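You operate a simulated robot arm through the tools that you are given. There is no shell and no other tool. Be economical: measure what you need, move in short steps, check, and stop when the job is done.

You are at the controls of a simulated two-armed robot. One attempt, no reset.

TASK
Wipe up the spill on the top of the test bench with the cream rag and put it back.

Only the result counts: the job must be done as asked and must still hold three seconds after the hand-in. Knocking over, shifting, dropping, spilling or breaking anything else fails it.

THE ROBOT
Two 7-joint arms with two-finger parallel grippers on one trunk, on a base that drives. Base frame: it is fixed to the floor where the robot stands at the start and does not move with it; the origin is under the middle of the robot, x ahead of it, y to its left, z up. Lengths are in m, angles in degrees, forces in N, time in s.
The left shoulder is at the start at [0.07, 0.134, 1.201], the right one opposite. With the tool pointing down near the work surface each hand reaches from about 0.1 to 0.64 m from the robot's upright axis, wherever it stands, measured 20 degrees to its own side. Payload 1.57 kg a hand.
The tool frame of a hand sits at the grasp point between the pads (the TCP): z along the fingers, y along the line on which they close. The tips reach 0.03 m beyond it. Largest opening 0.08 m; finger width 0.017, thickness 0.012; the body of the gripper, 0.04 by 0.082 m, starts 0.08 m behind the TCP.
Orientation is told as [roll, pitch, yaw] about the base's x, y, z axes, in that order, counted from this pose: with the fingers straight down and closing along the base's y, the tool's x points along the base's -x, its y along +y and its z along -z.

THE INTERFACE
- The arms move only by the tool move_arm. It takes "left_commands", "right_commands" or both (then of equal length, played together; a hand with none holds still); each is a list of rows, each an object of numbers (a shift or turn left out is 0, a gripper value left out holds the last): "tx", "ty", "tz": the shift along the tool's x, y, z in m; "ax", "ay", "az": the turn, a rotation vector about the tool's x, y, z in degrees; "fingers": the finger opening in m, from 0 to 0.08. In form: [{"tx": .., "ty": .., "tz": .., "ax": .., "ay": .., "az": .., "fingers": ..}, ...]. A call has 1 to 10 rows; each row shifts and turns the commanded pose from where the row before left it, along the tool's axes as they then stand. Each row takes 0.2 s and may step no farther than 0.05 m and 8.6 degrees from the row before; otherwise, or with a gripper value out of range, the whole call is refused. Where a pose cannot be reached the arm comes as near as it can. A force on the tool above 40 N (or 10 N above the force at the start of the call, whichever is more), or a blocked arm, ends the call early, and 0.2 s more pass. Each finger travels about 0.153 m/s and halts on what it meets, pressing with about 39 N; the grip force reading is that of the motor and also rises with nothing between the fingers. The clock runs only during rows and for 0.2 s after the last one: add rows that do not move to give the fingers time. The reply holds the time, the measured pose of the TCP, the force on the tool along the base axes, the opening and the grip force, in the units named above and with some noise.
- Cameras (640 x 400 px; columns grow to the right, rows downward): "scene" is now at [0.1244, 0.0398, 1.4184]; the picture's right is [0.45, -0.89, 0.00], its down [-0.67, -0.33, -0.67] and it looks along [0.60, 0.30, -0.74] (base axes); focal length 276 px, centre (320, 200). "left" rides on the left gripper at [0.072, 0.007, -0.122] in its tool frame; the picture's right is [-0.09, 1.00, 0.00], its down [-0.84, -0.08, -0.54] and it looks along [-0.54, -0.05, 0.84] (tool axes); focal length 238 px, centre (320, 200). "right" rides on the right gripper at [0.072, -0.007, -0.122] in its tool frame; the picture's right is [0.09, 1.00, 0.00], its down [-0.84, 0.08, -0.54] and it looks along [-0.54, 0.05, 0.84] (tool axes); focal length 238 px, centre (320, 200). There is no depth. A picture from a camera that has moved, and an enlarged one, comes with that camera's place and axes in the base frame and with its lens. The place of the scene camera against the robot may be out by one fixed shift of up to 0.012 m in any direction.
- capture(camera): a new picture of that camera. It takes no simulated time.
- raise_lower(by): slides the trunk up (or, below 0, down) by that many m; the arms and the scene camera ride with it, the base frame stays. It gives what a move gives, with no picture.
- roll_base(legs): drives the robot by 1 to 6 legs, each [ahead, left, turn to the left] in m, m and degrees, along the robot's own axes; the way and the turn of a leg run together, so that a leg with both is an arc; at most 1.5 m and 180 degrees a leg. The arms and the cameras ride along, it lands a little off, and it stops where it bumps. It gives what a move gives.
- aim_head(pan, tilt): turns the head with the scene camera to pan (to the left, within 86 degrees either way) and tilt (down, from -29 to 69), counted from straight ahead of the robot. It gives what a move gives.
- close_up(camera, box): a new picture of the part [left, top, right, bottom] of that camera's present view, enlarged. It takes no simulated time.
- hand_in(): hands the job in; it is judged then, once.

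Work in short steps. Places have to be worked out from the pictures, the camera data and where the tool is seen: move nearer, look again, correct. Check each grasp and each placing, and mend what went wrong. You have 120 turns and 88 pictures in all, those below and enlarged ones among them. Open the grippers and draw the arms clear of the work before you hand the job in, unless the task says otherwise; then end with one line.

The tools are called after "Emit:" as name(argument=value, ...) on one line, values as JSON. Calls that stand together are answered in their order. move_arm: Moves the arms, as the interface text tells. Its arguments: {"type":"object","properties":{"left_commands":{"type":"array","items":{"type":"object","properties":{"tx":{"type":"number"},"ty":{"type":"number"},"tz":{"type":"number"},"ax":{"type":"number"},"ay":{"type":"number"},"az":{"type":"number"},"fingers":{"type":"number"}}}},"right_commands":{"type":"array","items":{"type":"object","properties":{"tx":{"type":"number"},"ty":{"type":"number"},"tz":{"type":"number"},"ax":{"type":"number"},"ay":{"type":"number"},"az":{"type":"number"},"fingers":{"type":"number"}}}}},"required":[]} The other tools are called the same way: raise_lower (by) slides the trunk up or down; roll_base (legs) drives the base; aim_head (pan, tilt) turns the head that bears the scene camera; capture (camera) takes a picture; close_up (camera, box) takes an enlarged picture of a part of a camera's view; hand_in () hands the job in.

At the start:

```text
clock: 0.0
left_ee_pos: [0.412, 0.3694, 1.1112]
left_orientation: [-0.1, 0.0, 0.1]
left_contact_force: [-0.3, 0.2, -0.8]
left_width: 0.0802
left_grip_force: 0.1
right_ee_pos: [0.3876, -0.0441, 1.1019]
right_orientation: [0.0, -0.1, 0.0]
right_contact_force: [0.6, 0.3, -0.3]
right_width: 0.0801
right_grip_force: 0.1
trunk travel left (down, up): [-0.775, 0.165]
robot x, y, heading: [-0.0033, -0.0026, -0.1]
head pan, tilt: [26.6, 48.1]
```

scene: 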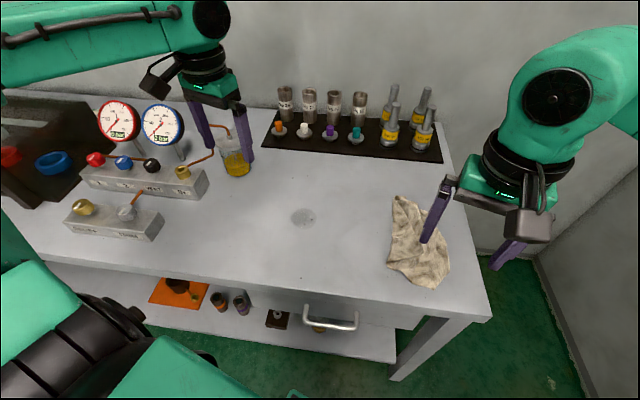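
right: 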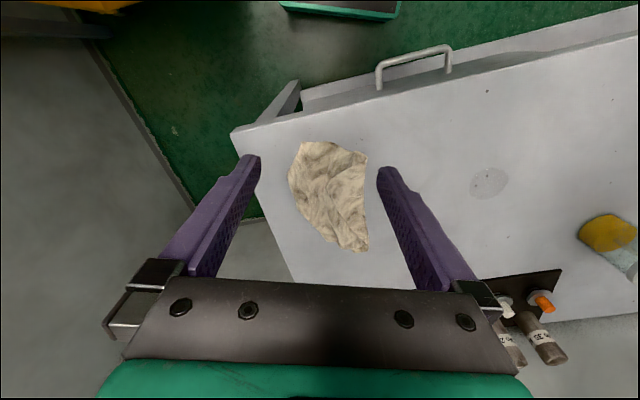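
left: 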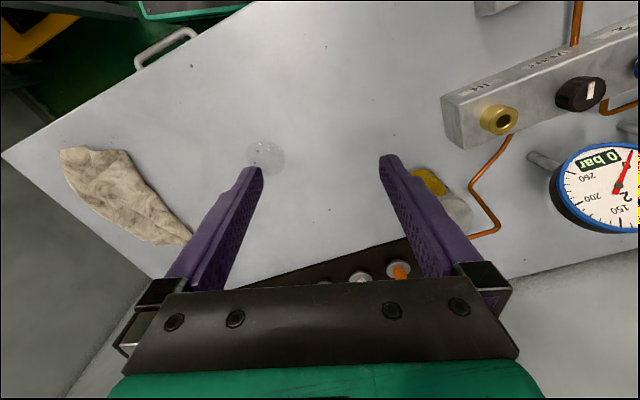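

I put the spill near (0.536, 0.299) and the rag near (0.595, -0.01), and the left arm looks able to reach both. I'll look closer at each first.

Emit:
close_up(camera="scene", box=[370, 180, 470, 300])

Emit:
close_up(camera="scene", box=[260, 180, 360, 250])

Emit:
close_up(camera="right", box=[260, 120, 400, 270])

```text
3.33 times, centred on (420, 240) of scene
camera zoom: at [0.1244, 0.0398, 1.4184], right [0.45, -0.89, 0.0], down [-0.67, -0.33, -0.67], along [0.6, 0.3, -0.74], focal length 921 px, centre (-13, 67)
```

zoom: 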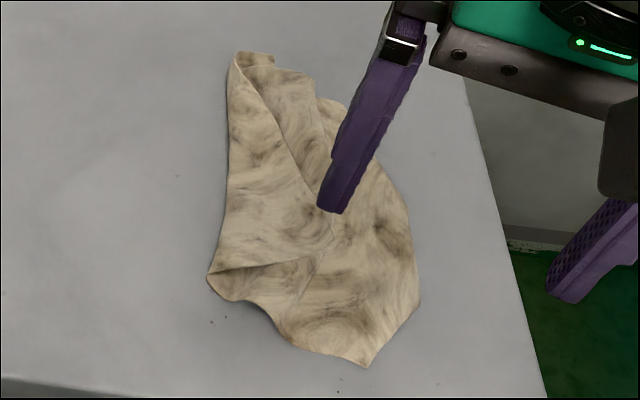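

```text
5.71 times, centred on (310, 215) of scene
camera zoom: at [0.1244, 0.0398, 1.4184], right [0.45, -0.89, 0.0], down [-0.67, -0.33, -0.67], along [0.6, 0.3, -0.74], focal length 1578 px, centre (377, 114)
```

zoom: 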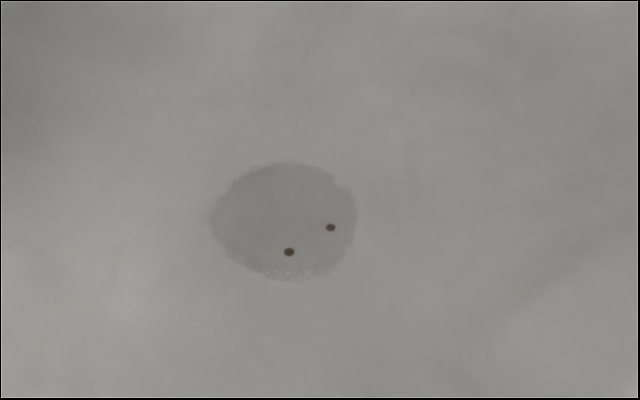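

```text
2.67 times, centred on (330, 195) of right
camera zoom: at [0.3149, -0.052, 1.2236], right [-0.09, 1.0, 0.0], down [0.84, 0.08, 0.54], along [0.54, 0.05, -0.84], focal length 636 px, centre (293, 213)
```

zoom: 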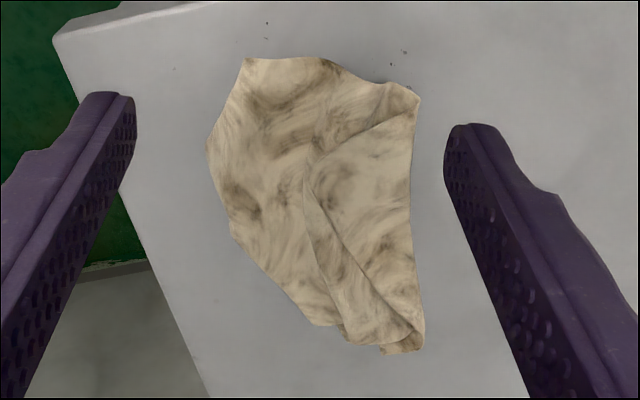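

The left and right cameras only agree if the tabletop is a few cm higher than nominal, about 0.85. I'll move the right arm aside, bring the left hand over near the rag and check.

Emit:
move_arm(left_commands=[{"ty": -0.034, "tz": 0.006}, {"ty": -0.034, "tz": 0.006}, {"ty": -0.034, "tz": 0.006}, {"ty": -0.034, "tz": 0.006}, {"ty": -0.034, "tz": 0.006}, {"ty": -0.034, "tz": 0.006}, {"ty": -0.034, "tz": 0.006}, {"ty": -0.034, "tz": 0.006}, {"ty": -0.034, "tz": 0.006}, {"ty": -0.034, "tz": 0.006}], right_commands=[{"ty": -0.036, "tx": 0.012}, {"ty": -0.036, "tx": 0.012}, {"ty": -0.036, "tx": 0.012}, {"ty": -0.036, "tx": 0.012}, {"ty": -0.036, "tx": 0.012}, {"ty": -0.036, "tx": 0.012}, {"ty": -0.036, "tx": 0.012}, {"ty": -0.036, "tx": 0.012}, {"ty": -0.036, "tx": 0.012}, {"ty": -0.036, "tx": 0.012}])

Emit:
capture(camera="left")

Emit:
capture(camera="scene")

```text
clock: 2.2
left_ee_pos: [0.4096, 0.0446, 1.0511]
left_orientation: [0.0, -0.2, 0.1]
left_contact_force: [0.1, -0.4, -0.7]
left_width: 0.0804
left_grip_force: 0.0
left hand out of reach, approached as far as the arm can: row 10
right_ee_pos: [0.2766, -0.3834, 1.1048]
right_orientation: [0.1, 0.2, 0.0]
right_contact_force: [1.0, 0.2, -1.5]
right_width: 0.08
right_grip_force: 0.0
right hand out of reach, approached as far as the arm can: row 10
trunk travel left (down, up): [-0.775, 0.165]
robot x, y, heading: [0.0027, -0.0018, 0.2]
head pan, tilt: [26.6, 48.1]
```

```text
81 pictures are left
camera left: at [0.3364, 0.0508, 1.1747], right [0.09, 1.0, 0.0], down [0.84, -0.08, 0.54], along [0.54, -0.05, -0.84], focal length 238 px, centre (320, 200)
```

left: 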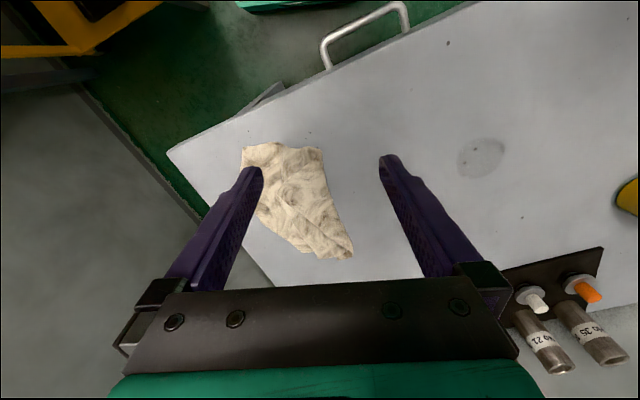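

```text
80 pictures are left
camera scene: at [0.1266, 0.0373, 1.4183], right [0.45, -0.89, 0.0], down [-0.67, -0.33, -0.67], along [0.6, 0.3, -0.74], focal length 276 px, centre (320, 200)
```

scene: 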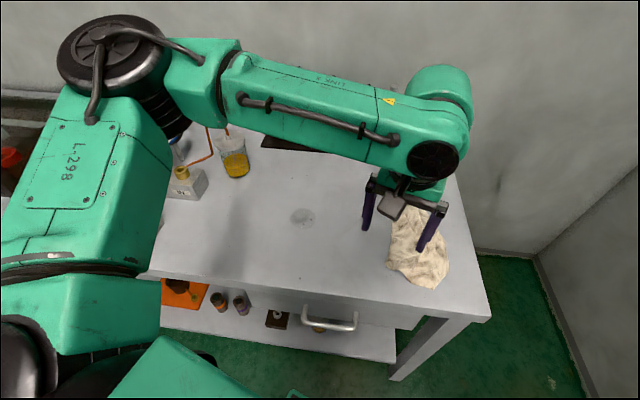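

Two left-camera views put the surface at about z 0.855, the spill at about (0.49, 0.27) and the rag centre at about (0.545, 0). The left arm is at its sideways limit here, so I'll roll the base 0.1 m to the right.

Emit:
roll_base(legs=[[0.0, -0.1, 0.0]])

```text
clock: 3.4
left_ee_pos: [0.4065, -0.0575, 1.0517]
left_orientation: [-0.2, 0.0, -0.2]
left_contact_force: [-0.2, 0.1, 0.7]
left_width: 0.08
left_grip_force: 0.0
right_ee_pos: [0.2742, -0.4834, 1.1073]
right_orientation: [-0.1, 0.0, -0.1]
right_contact_force: [0.3, 0.0, 0.9]
right_width: 0.08
right_grip_force: 0.1
trunk travel left (down, up): [-0.775, 0.165]
robot x, y, heading: [0.0024, -0.1, -0.4]
head pan, tilt: [26.6, 48.1]
```

The base moved as asked. I'll bring the left hand lower and look at the rag's folds.

Emit:
move_arm(left_commands=[{"ty": 0.02, "tz": 0.015}, {"ty": 0.02, "tz": 0.015}, {"ty": 0.018, "tz": 0.015}, {"tz": 0.015}, {"tz": 0.01}])

Emit:
capture(camera="left")

Emit:
capture(camera="scene")

```text
clock: 4.6
left_ee_pos: [0.4081, 0.0001, 0.983]
left_orientation: [-0.1, 0.0, -0.1]
left_contact_force: [0.5, -0.8, -0.5]
left_width: 0.0802
left_grip_force: 0.0
right_ee_pos: [0.2742, -0.4851, 1.1068]
right_orientation: [-0.1, 0.0, -0.2]
right_contact_force: [-0.3, 0.3, -0.3]
right_width: 0.0799
right_grip_force: 0.0
trunk travel left (down, up): [-0.775, 0.165]
robot x, y, heading: [0.0015, -0.1052, -0.2]
head pan, tilt: [26.6, 48.1]
```

```text
79 pictures are left
camera left: at [0.335, 0.0082, 1.1057], right [0.09, 1.0, 0.0], down [0.84, -0.08, 0.54], along [0.54, -0.05, -0.84], focal length 238 px, centre (320, 200)
```

left: 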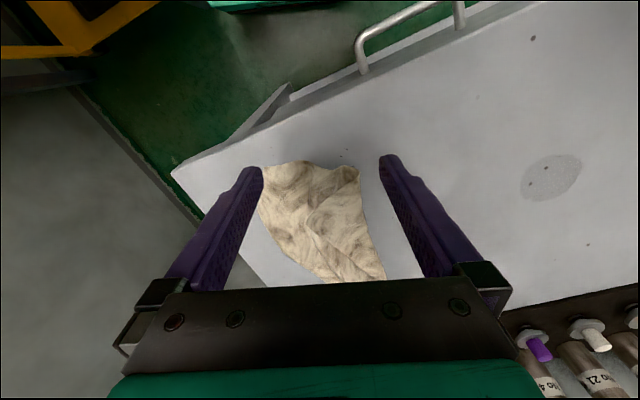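

```text
78 pictures are left
camera scene: at [0.1245, -0.0635, 1.4184], right [0.44, -0.9, 0.0], down [-0.67, -0.33, -0.67], along [0.6, 0.3, -0.74], focal length 276 px, centre (320, 200)
```

scene: 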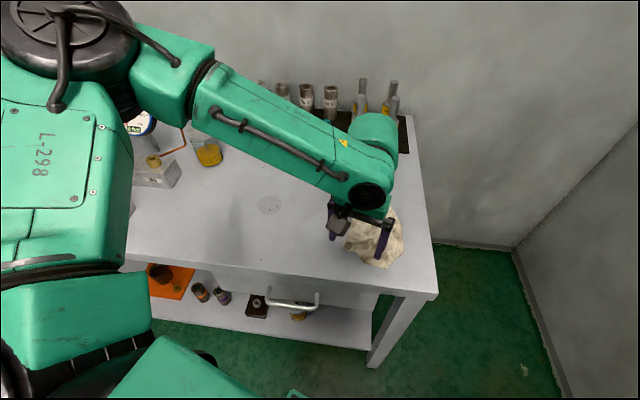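

My latest views agree: surface about 0.855, rag centre about (0.55, 0). I'll move above the rag centre and lower to just above it.

Emit:
move_arm(left_commands=[{"tx": -0.036}, {"tx": -0.036}, {"tx": -0.036, "tz": 0.01}, {"tx": -0.034, "tz": 0.02}, {"tz": 0.02}])

Emit:
capture(camera="left")

Emit:
close_up(camera="scene", box=[280, 170, 440, 300])

```text
clock: 5.8
left_ee_pos: [0.4996, 0.0429, 0.9549]
left_orientation: [-0.3, -0.1, -0.2]
left_contact_force: [-0.2, 0.3, -0.2]
left_width: 0.0802
left_grip_force: 0.0
left hand out of reach, approached as far as the arm can: row 2, 3, 4, 5
right_ee_pos: [0.2741, -0.4843, 1.1068]
right_orientation: [0.0, 0.1, -0.2]
right_contact_force: [-0.7, -0.2, -0.5]
right_width: 0.0799
right_grip_force: 0.1
trunk travel left (down, up): [-0.775, 0.165]
robot x, y, heading: [-0.0018, -0.1049, -0.2]
head pan, tilt: [26.6, 48.1]
```

```text
77 pictures are left
camera left: at [0.427, 0.0512, 1.0771], right [0.09, 1.0, 0.0], down [0.84, -0.08, 0.54], along [0.54, -0.05, -0.84], focal length 238 px, centre (320, 200)
```

left: 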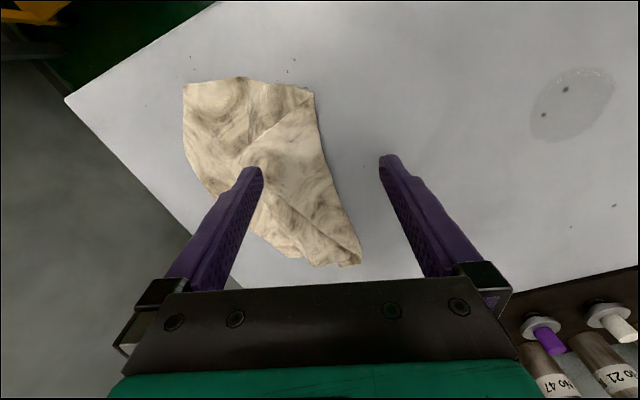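

```text
3.08 times, centred on (360, 235) of scene
camera zoom: at [0.1246, -0.0632, 1.4184], right [0.44, -0.9, 0.0], down [-0.67, -0.33, -0.67], along [0.6, 0.3, -0.74], focal length 850 px, centre (197, 92)
```

zoom: 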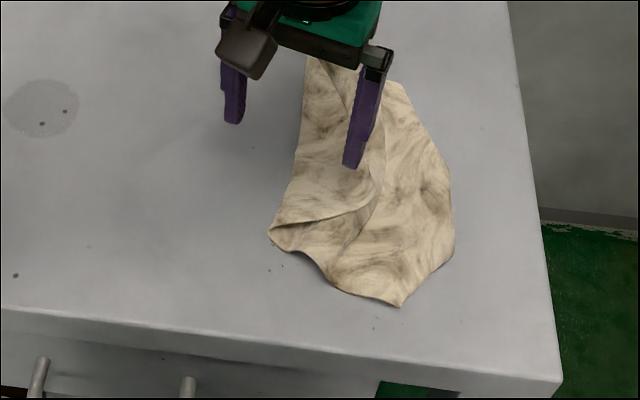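

The arm stopped short at (0.50, 0.043). I'll send idle rows to see whether it keeps converging toward the commanded pose.

Emit:
move_arm(left_commands=[{"tz": 0.0}, {"tz": 0.0}, {"tz": 0.0}])

```text
clock: 6.6
left_ee_pos: [0.4991, 0.042, 0.9546]
left_orientation: [-0.2, -0.2, -0.1]
left_contact_force: [-0.1, 0.3, 0.1]
left_width: 0.08
left_grip_force: 0.0
right_ee_pos: [0.2739, -0.4834, 1.1063]
right_orientation: [0.0, 0.0, -0.1]
right_contact_force: [0.5, -0.2, -0.2]
right_width: 0.0801
right_grip_force: 0.0
trunk travel left (down, up): [-0.775, 0.165]
robot x, y, heading: [0.001, -0.1043, -0.1]
head pan, tilt: [26.6, 48.1]
```

That pose is the clamp, so it's probably a wrist or elbow limit. I'll yaw the tool and see whether reach improves.

Emit:
move_arm(left_commands=[{"az": 8}, {"az": 8}, {"az": 8}, {"tx": -0.02, "ty": 0.0}, {"tx": -0.02, "ty": 0.0}])

```text
clock: 7.8
left_ee_pos: [0.5023, 0.0445, 0.9612]
left_orientation: [-0.2, -0.2, -24.0]
left_contact_force: [-0.2, -0.2, 0.5]
left_width: 0.0801
left_grip_force: 0.0
left hand out of reach, approached as far as the arm can: row 4, 5
right_ee_pos: [0.2743, -0.4829, 1.1071]
right_orientation: [0.0, 0.0, -0.2]
right_contact_force: [0.6, 0.2, -0.2]
right_width: 0.08
right_grip_force: 0.1
trunk travel left (down, up): [-0.775, 0.165]
robot x, y, heading: [0.0013, -0.1035, -0.1]
head pan, tilt: [26.6, 48.1]
```

Yaw isn't the limit. The clamp pushes the hand toward +y, so I want the rag further to the robot's left. I'll tuck the right hand in, lift the left a little, then turn the base 15° to the right.

Emit:
move_arm(left_commands=[{"az": -8, "tz": -0.01}, {"az": -8, "tz": -0.01}, {"az": -8}, {}], right_commands=[{"ty": 0.03}, {"ty": 0.03}, {"ty": 0.03}, {"ty": 0.03}])

Emit:
roll_base(legs=[[0.0, 0.0, -15.0]])

Emit:
capture(camera="left")

```text
clock: 8.8
left_ee_pos: [0.5042, 0.0442, 0.98]
left_orientation: [-0.2, -0.1, -0.1]
left_contact_force: [-0.3, 0.1, -0.4]
left_width: 0.0799
left_grip_force: 0.1
right_ee_pos: [0.2733, -0.3646, 1.1082]
right_orientation: [0.0, 0.1, -0.2]
right_contact_force: [0.3, -0.4, -0.5]
right_width: 0.0799
right_grip_force: 0.1
trunk travel left (down, up): [-0.775, 0.165]
robot x, y, heading: [0.0022, -0.1044, -0.0]
head pan, tilt: [26.6, 48.1]
```

```text
clock: 10.0
left_ee_pos: [0.5252, -0.0885, 0.9807]
left_orientation: [-0.1, -0.1, -14.9]
left_contact_force: [0.1, -0.8, 0.2]
left_width: 0.08
left_grip_force: 0.1
right_ee_pos: [0.1973, -0.4255, 1.1067]
right_orientation: [0.0, 0.0, -15.0]
right_contact_force: [1.9, 7.5, -1.2]
right_width: 0.0727
right_grip_force: 0.1
trunk travel left (down, up): [-0.775, 0.165]
robot x, y, heading: [0.0013, -0.1013, -14.9]
head pan, tilt: [26.6, 48.1]
```

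```text
75 pictures are left
camera left: at [0.4566, -0.0624, 1.1034], right [0.35, 0.94, 0.0], down [0.79, -0.29, 0.54], along [0.51, -0.19, -0.84], focal length 238 px, centre (320, 200)
```

left: 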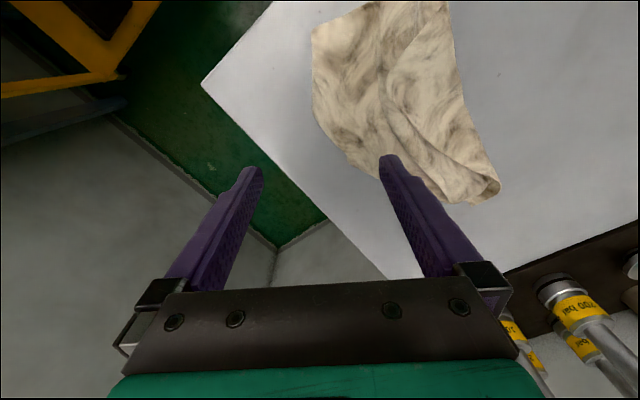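

The right hand reads a 7.5 N contact and its fingers have been pushed, so it has touched something. I'll look before moving anything.

Emit:
capture(camera="right")

Emit:
aim_head(pan=-50, tilt=40)

Emit:
capture(camera="scene")

```text
74 pictures are left
camera right: at [0.125, -0.4143, 1.2276], right [0.17, 0.99, 0.0], down [0.83, -0.14, 0.54], along [0.53, -0.09, -0.84], focal length 238 px, centre (320, 200)
```

right: 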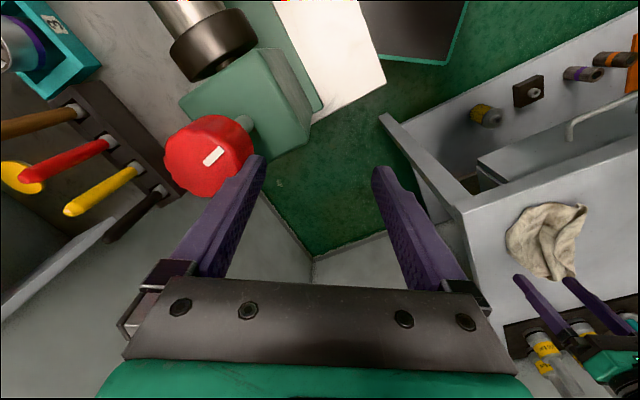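

```text
clock: 11.5
left_ee_pos: [0.5243, -0.0879, 0.9802]
left_orientation: [-0.4, -0.1, -14.9]
left_contact_force: [-1.0, 0.2, 0.4]
left_width: 0.0799
left_grip_force: 0.0
right_ee_pos: [0.196, -0.4263, 1.1076]
right_orientation: [0.0, 0.1, -14.9]
right_contact_force: [3.2, 7.0, -0.3]
right_width: 0.0735
right_grip_force: 0.0
trunk travel left (down, up): [-0.775, 0.165]
robot x, y, heading: [-0.0002, -0.1069, -14.7]
head pan, tilt: [-50.0, 40.0]
```

```text
73 pictures are left
camera scene: at [0.0889, -0.1856, 1.4301], right [-0.91, -0.42, 0.0], down [-0.27, 0.58, -0.77], along [0.32, -0.7, -0.64], focal length 276 px, centre (320, 200)
```

scene: 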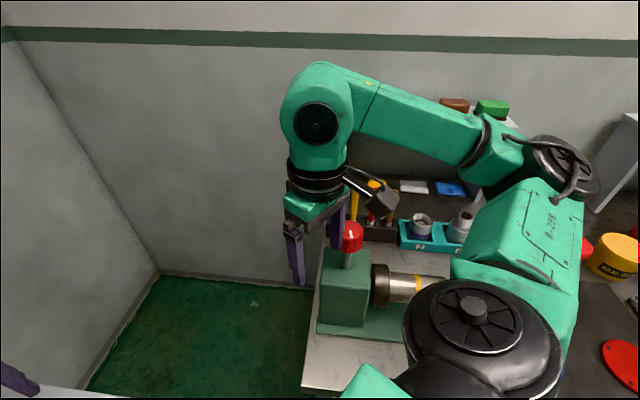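

The right finger is pressing on a red knob on a side bench. I'll back it off gently toward its own +y, then raise it clear.

Emit:
move_arm(right_commands=[{"ty": 0.02}, {"ty": 0.03}, {"ty": 0.03}, {"ty": 0.03, "tz": -0.02}, {"tz": -0.04, "ty": 0.02}, {"tz": -0.03}])

Emit:
capture(camera="right")

Emit:
capture(camera="scene")

```text
clock: 12.9
left_ee_pos: [0.5227, -0.0903, 0.9817]
left_orientation: [-0.1, -0.2, -14.9]
left_contact_force: [-0.4, 0.7, -0.1]
left_width: 0.0797
left_grip_force: 0.2
right_ee_pos: [0.2266, -0.3039, 1.1972]
right_orientation: [0.1, 0.0, -15.0]
right_contact_force: [0.3, 0.4, 0.1]
right_width: 0.0797
right_grip_force: 0.1
trunk travel left (down, up): [-0.775, 0.165]
robot x, y, heading: [0.0002, -0.103, -15.1]
head pan, tilt: [-50.0, 40.0]
```

```text
72 pictures are left
camera right: at [0.1554, -0.2919, 1.3172], right [0.17, 0.99, 0.0], down [0.83, -0.14, 0.54], along [0.53, -0.09, -0.84], focal length 238 px, centre (320, 200)
```

right: 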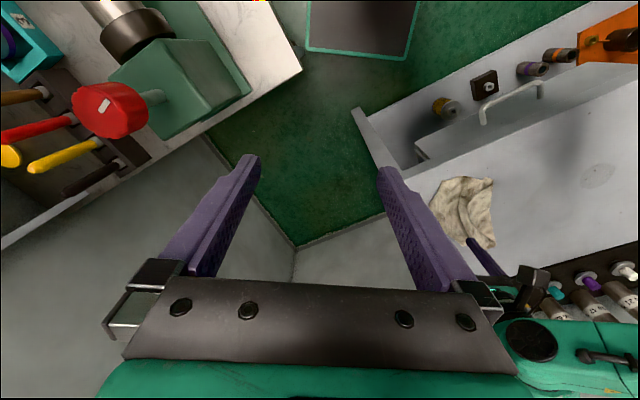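

```text
71 pictures are left
camera scene: at [0.0867, -0.1882, 1.4301], right [-0.91, -0.42, 0.0], down [-0.27, 0.58, -0.77], along [0.32, -0.69, -0.64], focal length 276 px, centre (320, 200)
```

scene: 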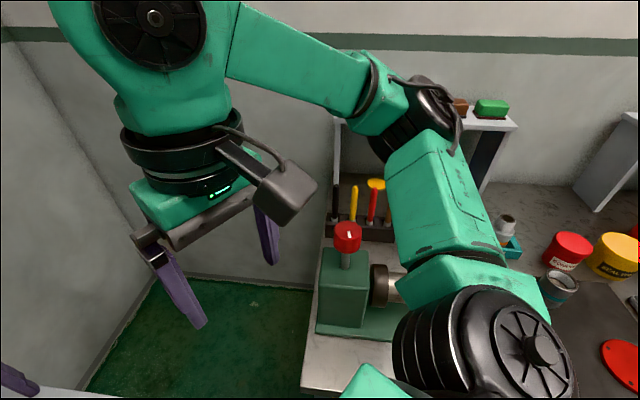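

The knob still stands upright and contact is gone; the right hand is clear. I'll point the head back at the bench and move the left hand over the rag centre.

Emit:
aim_head(pan=32, tilt=48)

Emit:
move_arm(left_commands=[{"ty": 0.035}, {"ty": 0.035}, {"ty": 0.024}, {"tz": 0.02}, {"tz": 0.015}])

Emit:
capture(camera="left")

Emit:
capture(camera="scene")

```text
clock: 14.5
left_ee_pos: [0.5249, -0.091, 0.981]
left_orientation: [-0.2, -0.1, -14.8]
left_contact_force: [-0.1, -0.2, 0.5]
left_width: 0.08
left_grip_force: 0.0
right_ee_pos: [0.2284, -0.3029, 1.1962]
right_orientation: [0.0, 0.1, -15.1]
right_contact_force: [-0.7, -0.9, 1.1]
right_width: 0.0801
right_grip_force: 0.0
trunk travel left (down, up): [-0.775, 0.165]
robot x, y, heading: [-0.0001, -0.1009, -15.0]
head pan, tilt: [32.0, 48.0]
```

```text
clock: 15.7
left_ee_pos: [0.5494, -0.0016, 0.9482]
left_orientation: [-0.2, -0.1, -14.9]
left_contact_force: [-0.2, 0.4, 0.2]
left_width: 0.08
left_grip_force: 0.1
right_ee_pos: [0.2282, -0.3035, 1.1963]
right_orientation: [0.1, 0.0, -15.1]
right_contact_force: [0.6, 0.9, -0.5]
right_width: 0.08
right_grip_force: 0.0
trunk travel left (down, up): [-0.775, 0.165]
robot x, y, heading: [-0.0007, -0.1028, -14.9]
head pan, tilt: [32.0, 48.0]
```

```text
70 pictures are left
camera left: at [0.4821, 0.0248, 1.0706], right [0.35, 0.94, 0.0], down [0.79, -0.29, 0.54], along [0.51, -0.19, -0.84], focal length 238 px, centre (320, 200)
```

left: 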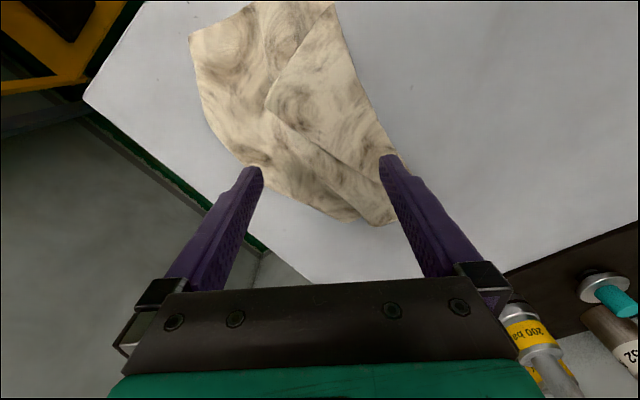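

```text
69 pictures are left
camera scene: at [0.1279, -0.0882, 1.4185], right [0.29, -0.96, 0.0], down [-0.71, -0.22, -0.67], along [0.64, 0.2, -0.74], focal length 276 px, centre (320, 200)
```

scene: 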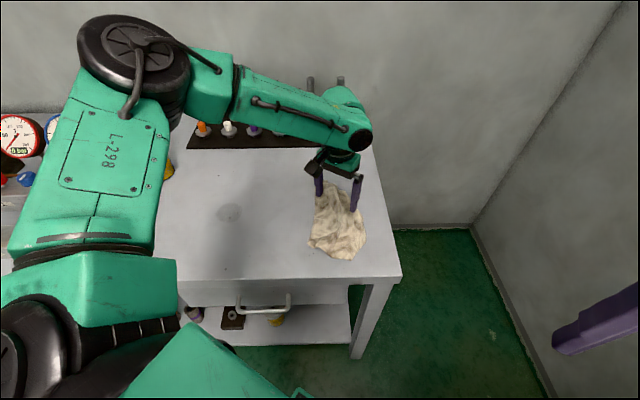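

The hand is now over the rag. I'll shift slightly toward its middle and descend to just above the cloth.

Emit:
move_arm(left_commands=[{"tx": 0.02, "ty": -0.006}, {"tz": 0.02}, {"tz": 0.02}])

Emit:
capture(camera="left")

Emit:
close_up(camera="scene", box=[280, 150, 400, 270])

```text
clock: 16.5
left_ee_pos: [0.5279, -0.0015, 0.9064]
left_orientation: [-0.3, -0.2, -15.0]
left_contact_force: [0.0, -0.4, 0.1]
left_width: 0.0798
left_grip_force: 0.2
right_ee_pos: [0.2285, -0.3043, 1.1953]
right_orientation: [0.0, 0.1, -15.0]
right_contact_force: [0.9, 0.5, 0.2]
right_width: 0.0799
right_grip_force: 0.1
trunk travel left (down, up): [-0.775, 0.165]
robot x, y, heading: [-0.0019, -0.1014, -15.3]
head pan, tilt: [32.0, 48.0]
```

```text
68 pictures are left
camera left: at [0.4595, 0.0253, 1.029], right [0.35, 0.94, 0.0], down [0.79, -0.29, 0.54], along [0.51, -0.19, -0.84], focal length 238 px, centre (320, 200)
```

left: 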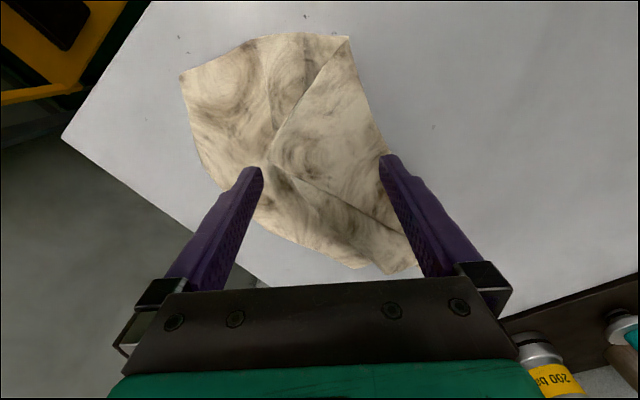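

```text
3.33 times, centred on (340, 210) of scene
camera zoom: at [0.1284, -0.0881, 1.4185], right [0.29, -0.96, 0.0], down [-0.71, -0.22, -0.67], along [0.64, 0.2, -0.74], focal length 921 px, centre (253, 167)
```

zoom: 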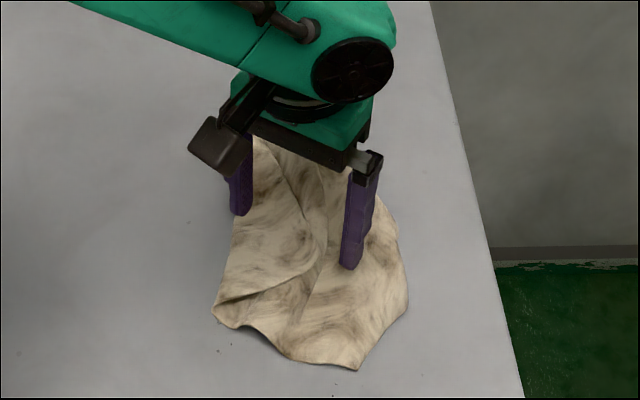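

Rag is centred between the fingertips, with the tips about 2 cm above the table. I'll go down in small steps and watch the force.

Emit:
move_arm(left_commands=[{"tz": 0.006}, {"tz": 0.006}, {}])

Emit:
move_arm(left_commands=[{"tz": 0.005}, {"tz": 0.003}, {}])

Emit:
close_up(camera="scene", box=[280, 150, 400, 270])

```text
clock: 17.3
left_ee_pos: [0.527, -0.0006, 0.894]
left_orientation: [-0.2, -0.1, -14.9]
left_contact_force: [-0.3, 0.0, -0.4]
left_width: 0.0798
left_grip_force: 0.0
right_ee_pos: [0.228, -0.3024, 1.1963]
right_orientation: [0.2, 0.1, -14.9]
right_contact_force: [0.6, 0.2, 0.2]
right_width: 0.08
right_grip_force: 0.0
trunk travel left (down, up): [-0.775, 0.165]
robot x, y, heading: [-0.0007, -0.1009, -15.3]
head pan, tilt: [32.0, 48.0]
```

```text
clock: 18.1
left_ee_pos: [0.5267, -0.0007, 0.8872]
left_orientation: [-0.1, -0.1, -14.9]
left_contact_force: [0.6, -0.3, 2.0]
left_width: 0.0799
left_grip_force: 0.0
right_ee_pos: [0.2278, -0.3034, 1.1959]
right_orientation: [0.1, 0.0, -15.1]
right_contact_force: [0.2, -1.1, 0.5]
right_width: 0.0801
right_grip_force: 0.0
trunk travel left (down, up): [-0.775, 0.165]
robot x, y, heading: [0.0003, -0.1017, -15.0]
head pan, tilt: [32.0, 48.0]
```

```text
3.33 times, centred on (340, 210) of scene
camera zoom: at [0.1275, -0.088, 1.4186], right [0.29, -0.96, 0.0], down [-0.71, -0.22, -0.67], along [0.64, 0.2, -0.74], focal length 921 px, centre (253, 167)
```

zoom: 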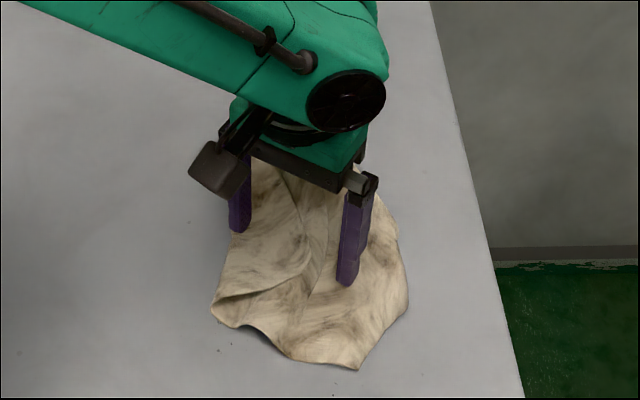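

Light contact at TCP 0.887 confirms the surface at about 0.855. I'll press 3 mm more and close the fingers to gather the cloth.

Emit:
move_arm(left_commands=[{"tz": 0.003}, {"fingers": 0.04}, {"fingers": 0.0}, {}, {}])

Emit:
capture(camera="left")

Emit:
close_up(camera="scene", box=[280, 150, 400, 270])

```text
clock: 19.3
left_ee_pos: [0.5263, 0.0006, 0.8842]
left_orientation: [0.0, -0.1, -14.9]
left_contact_force: [0.7, 0.0, 0.6]
left_width: 0.0032
left_grip_force: 24.7
right_ee_pos: [0.227, -0.3027, 1.1957]
right_orientation: [0.1, 0.1, -15.1]
right_contact_force: [-0.5, -0.2, -0.7]
right_width: 0.0801
right_grip_force: 0.0
trunk travel left (down, up): [-0.775, 0.165]
robot x, y, heading: [0.0002, -0.1024, -14.9]
head pan, tilt: [32.0, 48.0]
```

```text
65 pictures are left
camera left: at [0.4587, 0.026, 1.0063], right [0.35, 0.94, 0.0], down [0.79, -0.29, 0.54], along [0.51, -0.19, -0.84], focal length 238 px, centre (320, 200)
```

left: 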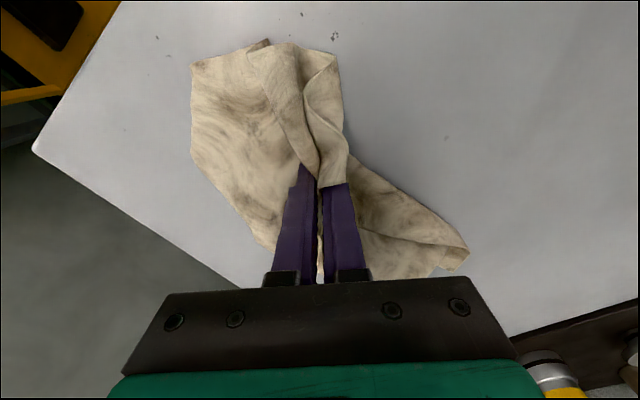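

```text
3.33 times, centred on (340, 210) of scene
camera zoom: at [0.1273, -0.0881, 1.4186], right [0.29, -0.96, 0.0], down [-0.71, -0.22, -0.67], along [0.64, 0.2, -0.74], focal length 921 px, centre (253, 167)
```

zoom: 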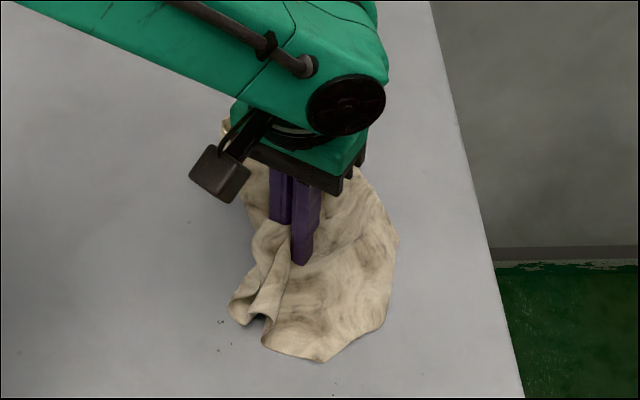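

The cloth is pinched (width 3 mm, grip 25 N). I'll lift 6 cm and check that it holds.

Emit:
move_arm(left_commands=[{"tz": -0.02}, {"tz": -0.02}, {"tz": -0.02}, {}])

Emit:
capture(camera="scene")

Emit:
capture(camera="left")

```text
clock: 20.3
left_ee_pos: [0.5261, -0.0001, 0.9436]
left_orientation: [-0.1, -0.1, -14.9]
left_contact_force: [-0.1, 1.0, 0.5]
left_width: 0.0031
left_grip_force: 24.3
right_ee_pos: [0.2282, -0.3034, 1.1964]
right_orientation: [0.2, 0.0, -15.0]
right_contact_force: [0.7, -0.6, 0.5]
right_width: 0.08
right_grip_force: 0.0
trunk travel left (down, up): [-0.775, 0.165]
robot x, y, heading: [0.0016, -0.1056, -15.0]
head pan, tilt: [32.0, 48.0]
```

```text
63 pictures are left
camera scene: at [0.1276, -0.088, 1.4185], right [0.29, -0.96, 0.0], down [-0.71, -0.22, -0.67], along [0.64, 0.2, -0.74], focal length 276 px, centre (320, 200)
```

scene: 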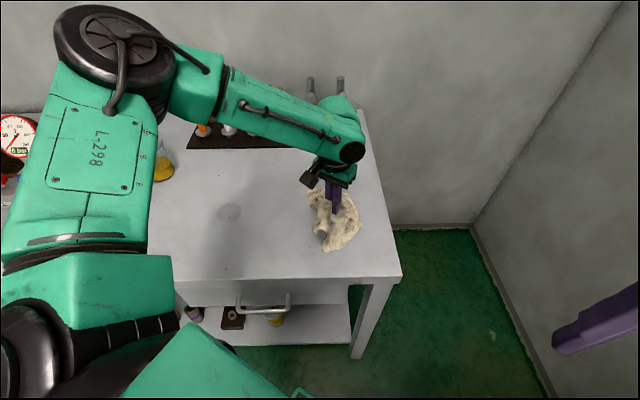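

```text
62 pictures are left
camera left: at [0.4582, 0.026, 1.0657], right [0.35, 0.94, 0.0], down [0.79, -0.29, 0.54], along [0.51, -0.19, -0.84], focal length 238 px, centre (320, 200)
```

left: 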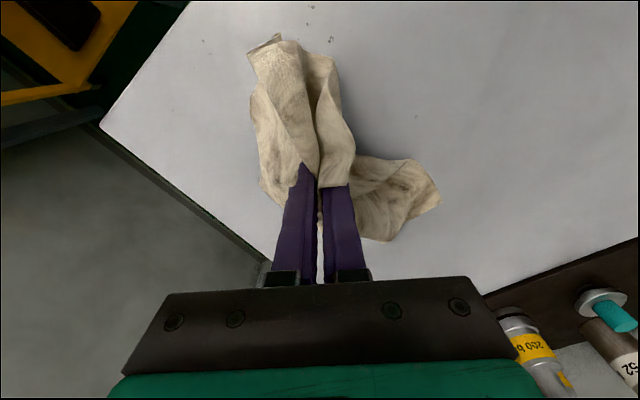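

The rag lifts cleanly. I'll carry it over to above the spill at (0.49, 0.27).

Emit:
move_arm(left_commands=[{"tx": 0.0151, "ty": 0.0359}, {"tx": 0.0151, "ty": 0.0359}, {"tx": 0.0151, "ty": 0.0359}, {"tx": 0.0151, "ty": 0.0359}, {"tx": 0.0151, "ty": 0.0359}, {"tx": 0.0151, "ty": 0.0359}, {"tx": 0.0151, "ty": 0.0359}, {}])

Emit:
capture(camera="scene")

Emit:
capture(camera="left")

```text
clock: 22.1
left_ee_pos: [0.4917, 0.2696, 0.9433]
left_orientation: [0.0, -0.1, -14.9]
left_contact_force: [-0.1, -0.3, 0.7]
left_width: 0.0031
left_grip_force: 24.1
right_ee_pos: [0.2279, -0.3034, 1.196]
right_orientation: [0.1, 0.1, -15.0]
right_contact_force: [-0.4, -0.1, 0.2]
right_width: 0.08
right_grip_force: 0.0
trunk travel left (down, up): [-0.775, 0.165]
robot x, y, heading: [-0.0022, -0.1036, -15.3]
head pan, tilt: [32.0, 48.0]
```

```text
61 pictures are left
camera scene: at [0.1275, -0.0891, 1.4186], right [0.29, -0.96, 0.0], down [-0.71, -0.22, -0.67], along [0.64, 0.2, -0.74], focal length 276 px, centre (320, 200)
```

scene: 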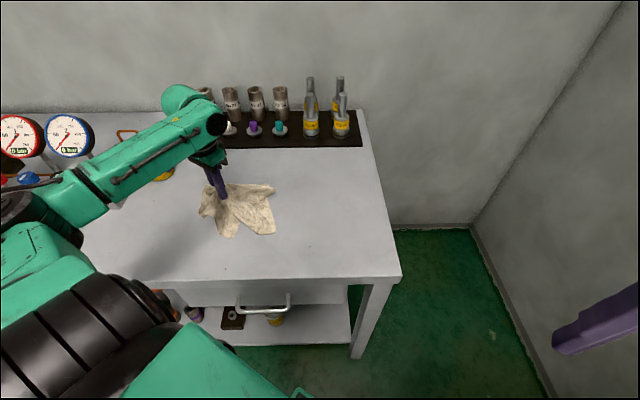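

```text
60 pictures are left
camera left: at [0.4241, 0.2958, 1.0647], right [0.35, 0.94, 0.0], down [0.79, -0.29, 0.54], along [0.51, -0.19, -0.84], focal length 238 px, centre (320, 200)
```

left: 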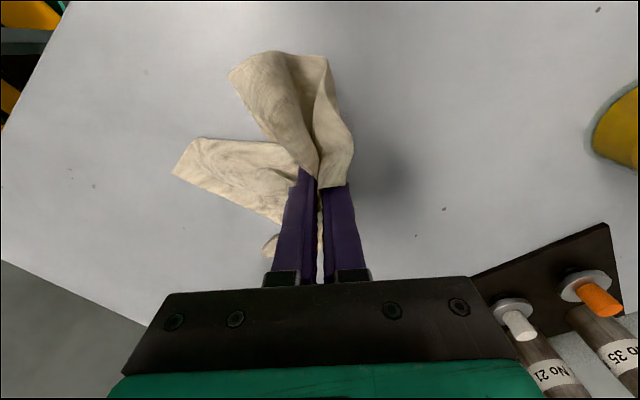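

The rag is over the spill. I'll lower it to the surface.

Emit:
move_arm(left_commands=[{"tz": 0.02}, {"tz": 0.02}, {"tz": 0.01}, {"tz": 0.005}, {}])

```text
clock: 23.3
left_ee_pos: [0.4901, 0.2691, 0.889]
left_orientation: [0.0, -0.1, -14.8]
left_contact_force: [-0.5, 0.8, 4.2]
left_width: 0.0034
left_grip_force: 24.5
right_ee_pos: [0.2269, -0.3031, 1.1952]
right_orientation: [0.1, 0.1, -15.0]
right_contact_force: [-0.9, 0.1, 0.4]
right_width: 0.08
right_grip_force: 0.1
trunk travel left (down, up): [-0.775, 0.165]
robot x, y, heading: [0.0012, -0.1032, -14.8]
head pan, tilt: [32.0, 48.0]
```

There's about 4 N of contact with the rag under the fingers. I'll wipe in a raster of about ±5 cm around the spill.

Emit:
move_arm(left_commands=[{"ty": 0.025, "tx": -0.02, "tz": 0.001}, {"ty": 0.025, "tx": -0.02}, {"ty": -0.035}, {"ty": -0.035}, {"ty": -0.03}, {"tx": 0.02}, {"ty": 0.035}, {"ty": 0.035}, {"ty": 0.03}, {"tx": 0.02}])

Emit:
move_arm(left_commands=[{"ty": -0.035}, {"ty": -0.035}, {"ty": -0.03}, {"tx": 0.02}, {"ty": 0.035}, {"ty": 0.035}, {"ty": 0.03}, {"tx": 0.02, "ty": -0.01}, {"ty": -0.04}, {"ty": -0.04}])

Emit:
capture(camera="left")

Emit:
capture(camera="scene")

```text
clock: 25.5
left_ee_pos: [0.5017, 0.3189, 0.885]
left_orientation: [-0.1, 0.0, -15.0]
left_contact_force: [0.4, 0.2, 2.0]
left_width: 0.0034
left_grip_force: 24.0
right_ee_pos: [0.226, -0.3021, 1.1967]
right_orientation: [0.0, 0.0, -15.0]
right_contact_force: [0.1, -0.1, -0.2]
right_width: 0.0803
right_grip_force: 0.0
trunk travel left (down, up): [-0.775, 0.165]
robot x, y, heading: [-0.0004, -0.1049, -15.1]
head pan, tilt: [32.0, 48.0]
```

```text
clock: 27.7
left_ee_pos: [0.4394, 0.2391, 0.8847]
left_orientation: [0.1, -0.3, -14.9]
left_contact_force: [2.5, 3.4, 10.1]
left_width: 0.0034
left_grip_force: 24.6
right_ee_pos: [0.227, -0.3046, 1.1979]
right_orientation: [0.2, 0.0, -15.0]
right_contact_force: [0.3, 0.5, -0.1]
right_width: 0.0799
right_grip_force: 0.1
trunk travel left (down, up): [-0.775, 0.165]
robot x, y, heading: [-0.0002, -0.1018, -15.3]
head pan, tilt: [32.0, 48.0]
```

```text
59 pictures are left
camera left: at [0.3711, 0.2658, 1.0066], right [0.34, 0.94, 0.0], down [0.79, -0.29, 0.55], along [0.51, -0.19, -0.84], focal length 238 px, centre (320, 200)
```

left: 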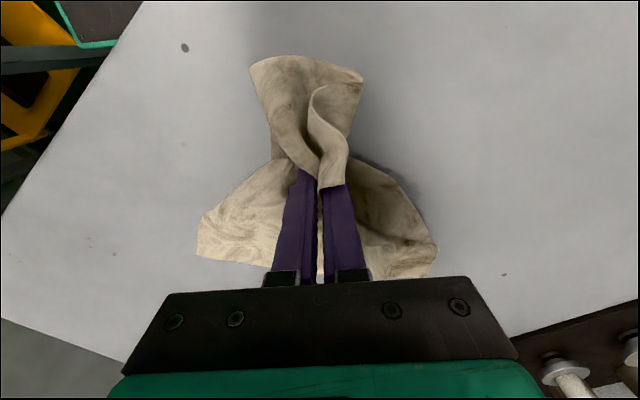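

```text
58 pictures are left
camera scene: at [0.1255, -0.0896, 1.419], right [0.29, -0.96, 0.0], down [-0.71, -0.22, -0.67], along [0.64, 0.2, -0.74], focal length 276 px, centre (320, 200)
```

scene: 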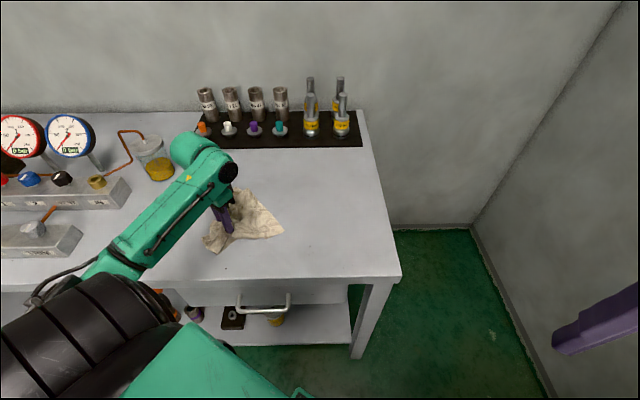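

I'll lift the rag and move it part-way back so I can inspect the spill area.

Emit:
move_arm(left_commands=[{"tz": -0.02}, {"tz": -0.025}, {"tz": -0.025, "ty": -0.02}, {"ty": -0.04, "tx": -0.02}, {"ty": -0.04, "tx": -0.02}, {"ty": -0.04, "tx": -0.02}, {"ty": -0.03, "tx": -0.02}, {}])

Emit:
capture(camera="scene")

Emit:
close_up(camera="scene", box=[180, 170, 300, 250])

Emit:
capture(camera="left")

```text
clock: 29.5
left_ee_pos: [0.4718, 0.0584, 0.9586]
left_orientation: [-0.2, -0.1, -14.9]
left_contact_force: [0.5, -0.4, -0.3]
left_width: 0.0034
left_grip_force: 24.4
right_ee_pos: [0.2283, -0.302, 1.1964]
right_orientation: [0.0, -0.1, -15.0]
right_contact_force: [-0.1, 0.4, 0.5]
right_width: 0.0805
right_grip_force: 0.1
trunk travel left (down, up): [-0.775, 0.165]
robot x, y, heading: [0.0012, -0.1021, -14.9]
head pan, tilt: [32.0, 48.0]
```

```text
57 pictures are left
camera scene: at [0.1271, -0.0872, 1.4186], right [0.29, -0.96, 0.0], down [-0.71, -0.22, -0.67], along [0.64, 0.19, -0.74], focal length 276 px, centre (320, 200)
```

scene: 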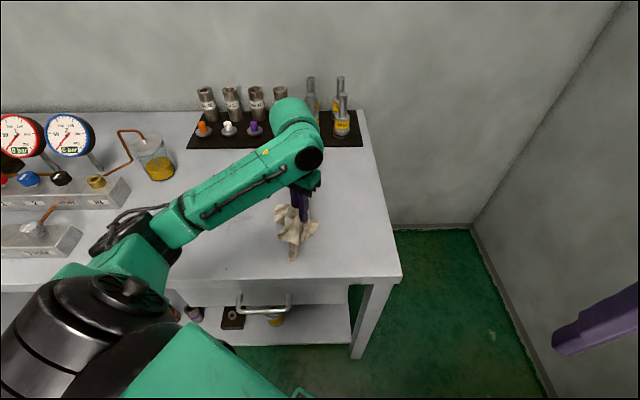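

```text
5.00 times, centred on (240, 210) of scene
camera zoom: at [0.1271, -0.0872, 1.4186], right [0.29, -0.96, 0.0], down [-0.71, -0.22, -0.67], along [0.64, 0.19, -0.74], focal length 1381 px, centre (720, 150)
```

zoom: 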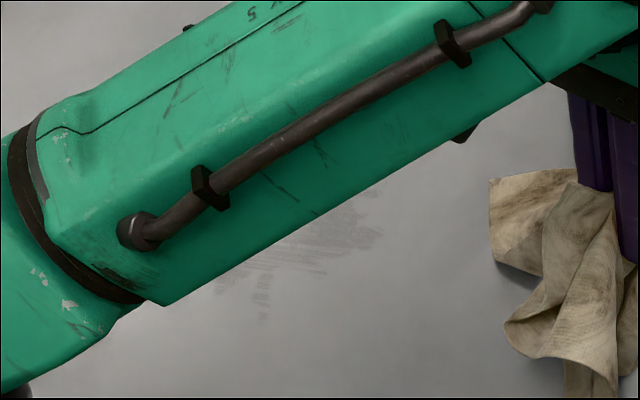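

```text
55 pictures are left
camera left: at [0.4043, 0.084, 1.0804], right [0.34, 0.94, 0.0], down [0.79, -0.29, 0.54], along [0.51, -0.19, -0.84], focal length 238 px, centre (320, 200)
```

left: 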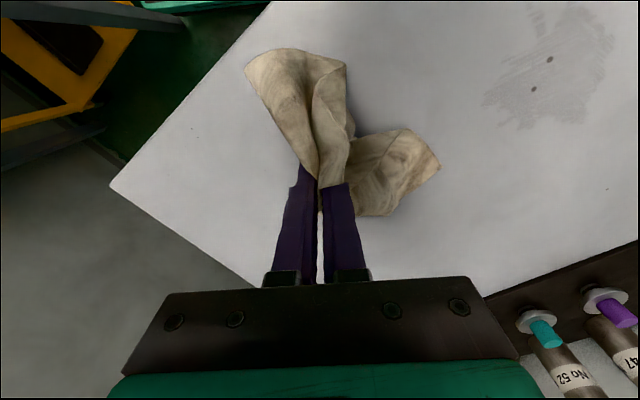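

The stain is thinner but not gone. I'll zoom in on what's left.

Emit:
close_up(camera="left", box=[460, 0, 640, 140])

```text
2.86 times, centred on (550, 70) of left
camera zoom: at [0.4043, 0.084, 1.0804], right [0.34, 0.94, 0.0], down [0.79, -0.29, 0.54], along [0.51, -0.19, -0.84], focal length 681 px, centre (-337, 571)
```

zoom: 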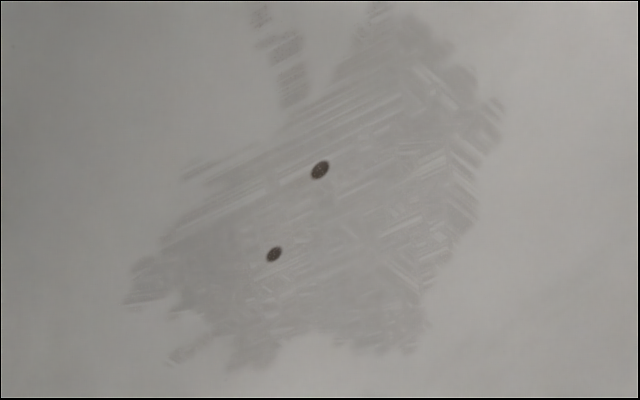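

The leftover stain covers about x 0.43–0.545 and y 0.20–0.305. I'll go back and do a denser raster with more pressure, starting at the far-right side.

Emit:
move_arm(left_commands=[{"tx": -0.01, "ty": 0.043}, {"tx": -0.01, "ty": 0.043}, {"ty": 0.043}, {"tz": 0.03}, {"tz": 0.03}, {"tz": 0.011}, {"tz": 0.004}, {}])

Emit:
move_arm(left_commands=[{"ty": 0.04}, {"ty": 0.04}, {"ty": 0.04}, {"tx": 0.01, "ty": -0.04}, {"ty": -0.04}, {"ty": -0.04}, {"tx": 0.01, "ty": 0.04}, {"ty": 0.04}, {"ty": 0.04}, {"tx": 0.01}])

```text
clock: 31.3
left_ee_pos: [0.5254, 0.1748, 0.8833]
left_orientation: [0.1, -0.5, -14.9]
left_contact_force: [3.7, 2.4, 22.6]
left_width: 0.003
left_grip_force: 24.1
right_ee_pos: [0.2252, -0.3054, 1.197]
right_orientation: [0.1, -0.1, -15.0]
right_contact_force: [-0.1, -0.1, -0.5]
right_width: 0.0801
right_grip_force: 0.1
trunk travel left (down, up): [-0.775, 0.165]
robot x, y, heading: [-0.0008, -0.1029, -15.1]
head pan, tilt: [32.0, 48.0]
```

```text
clock: 33.5
left_ee_pos: [0.529, 0.2981, 0.8839]
left_orientation: [0.1, -0.3, -15.0]
left_contact_force: [6.6, -4.3, 19.8]
left_width: 0.0032
left_grip_force: 24.5
right_ee_pos: [0.2261, -0.3063, 1.1964]
right_orientation: [0.4, -0.2, -15.1]
right_contact_force: [-0.4, -0.1, 0.1]
right_width: 0.0799
right_grip_force: 0.0
trunk travel left (down, up): [-0.775, 0.165]
robot x, y, heading: [0.0004, -0.1011, -15.1]
head pan, tilt: [32.0, 48.0]
```

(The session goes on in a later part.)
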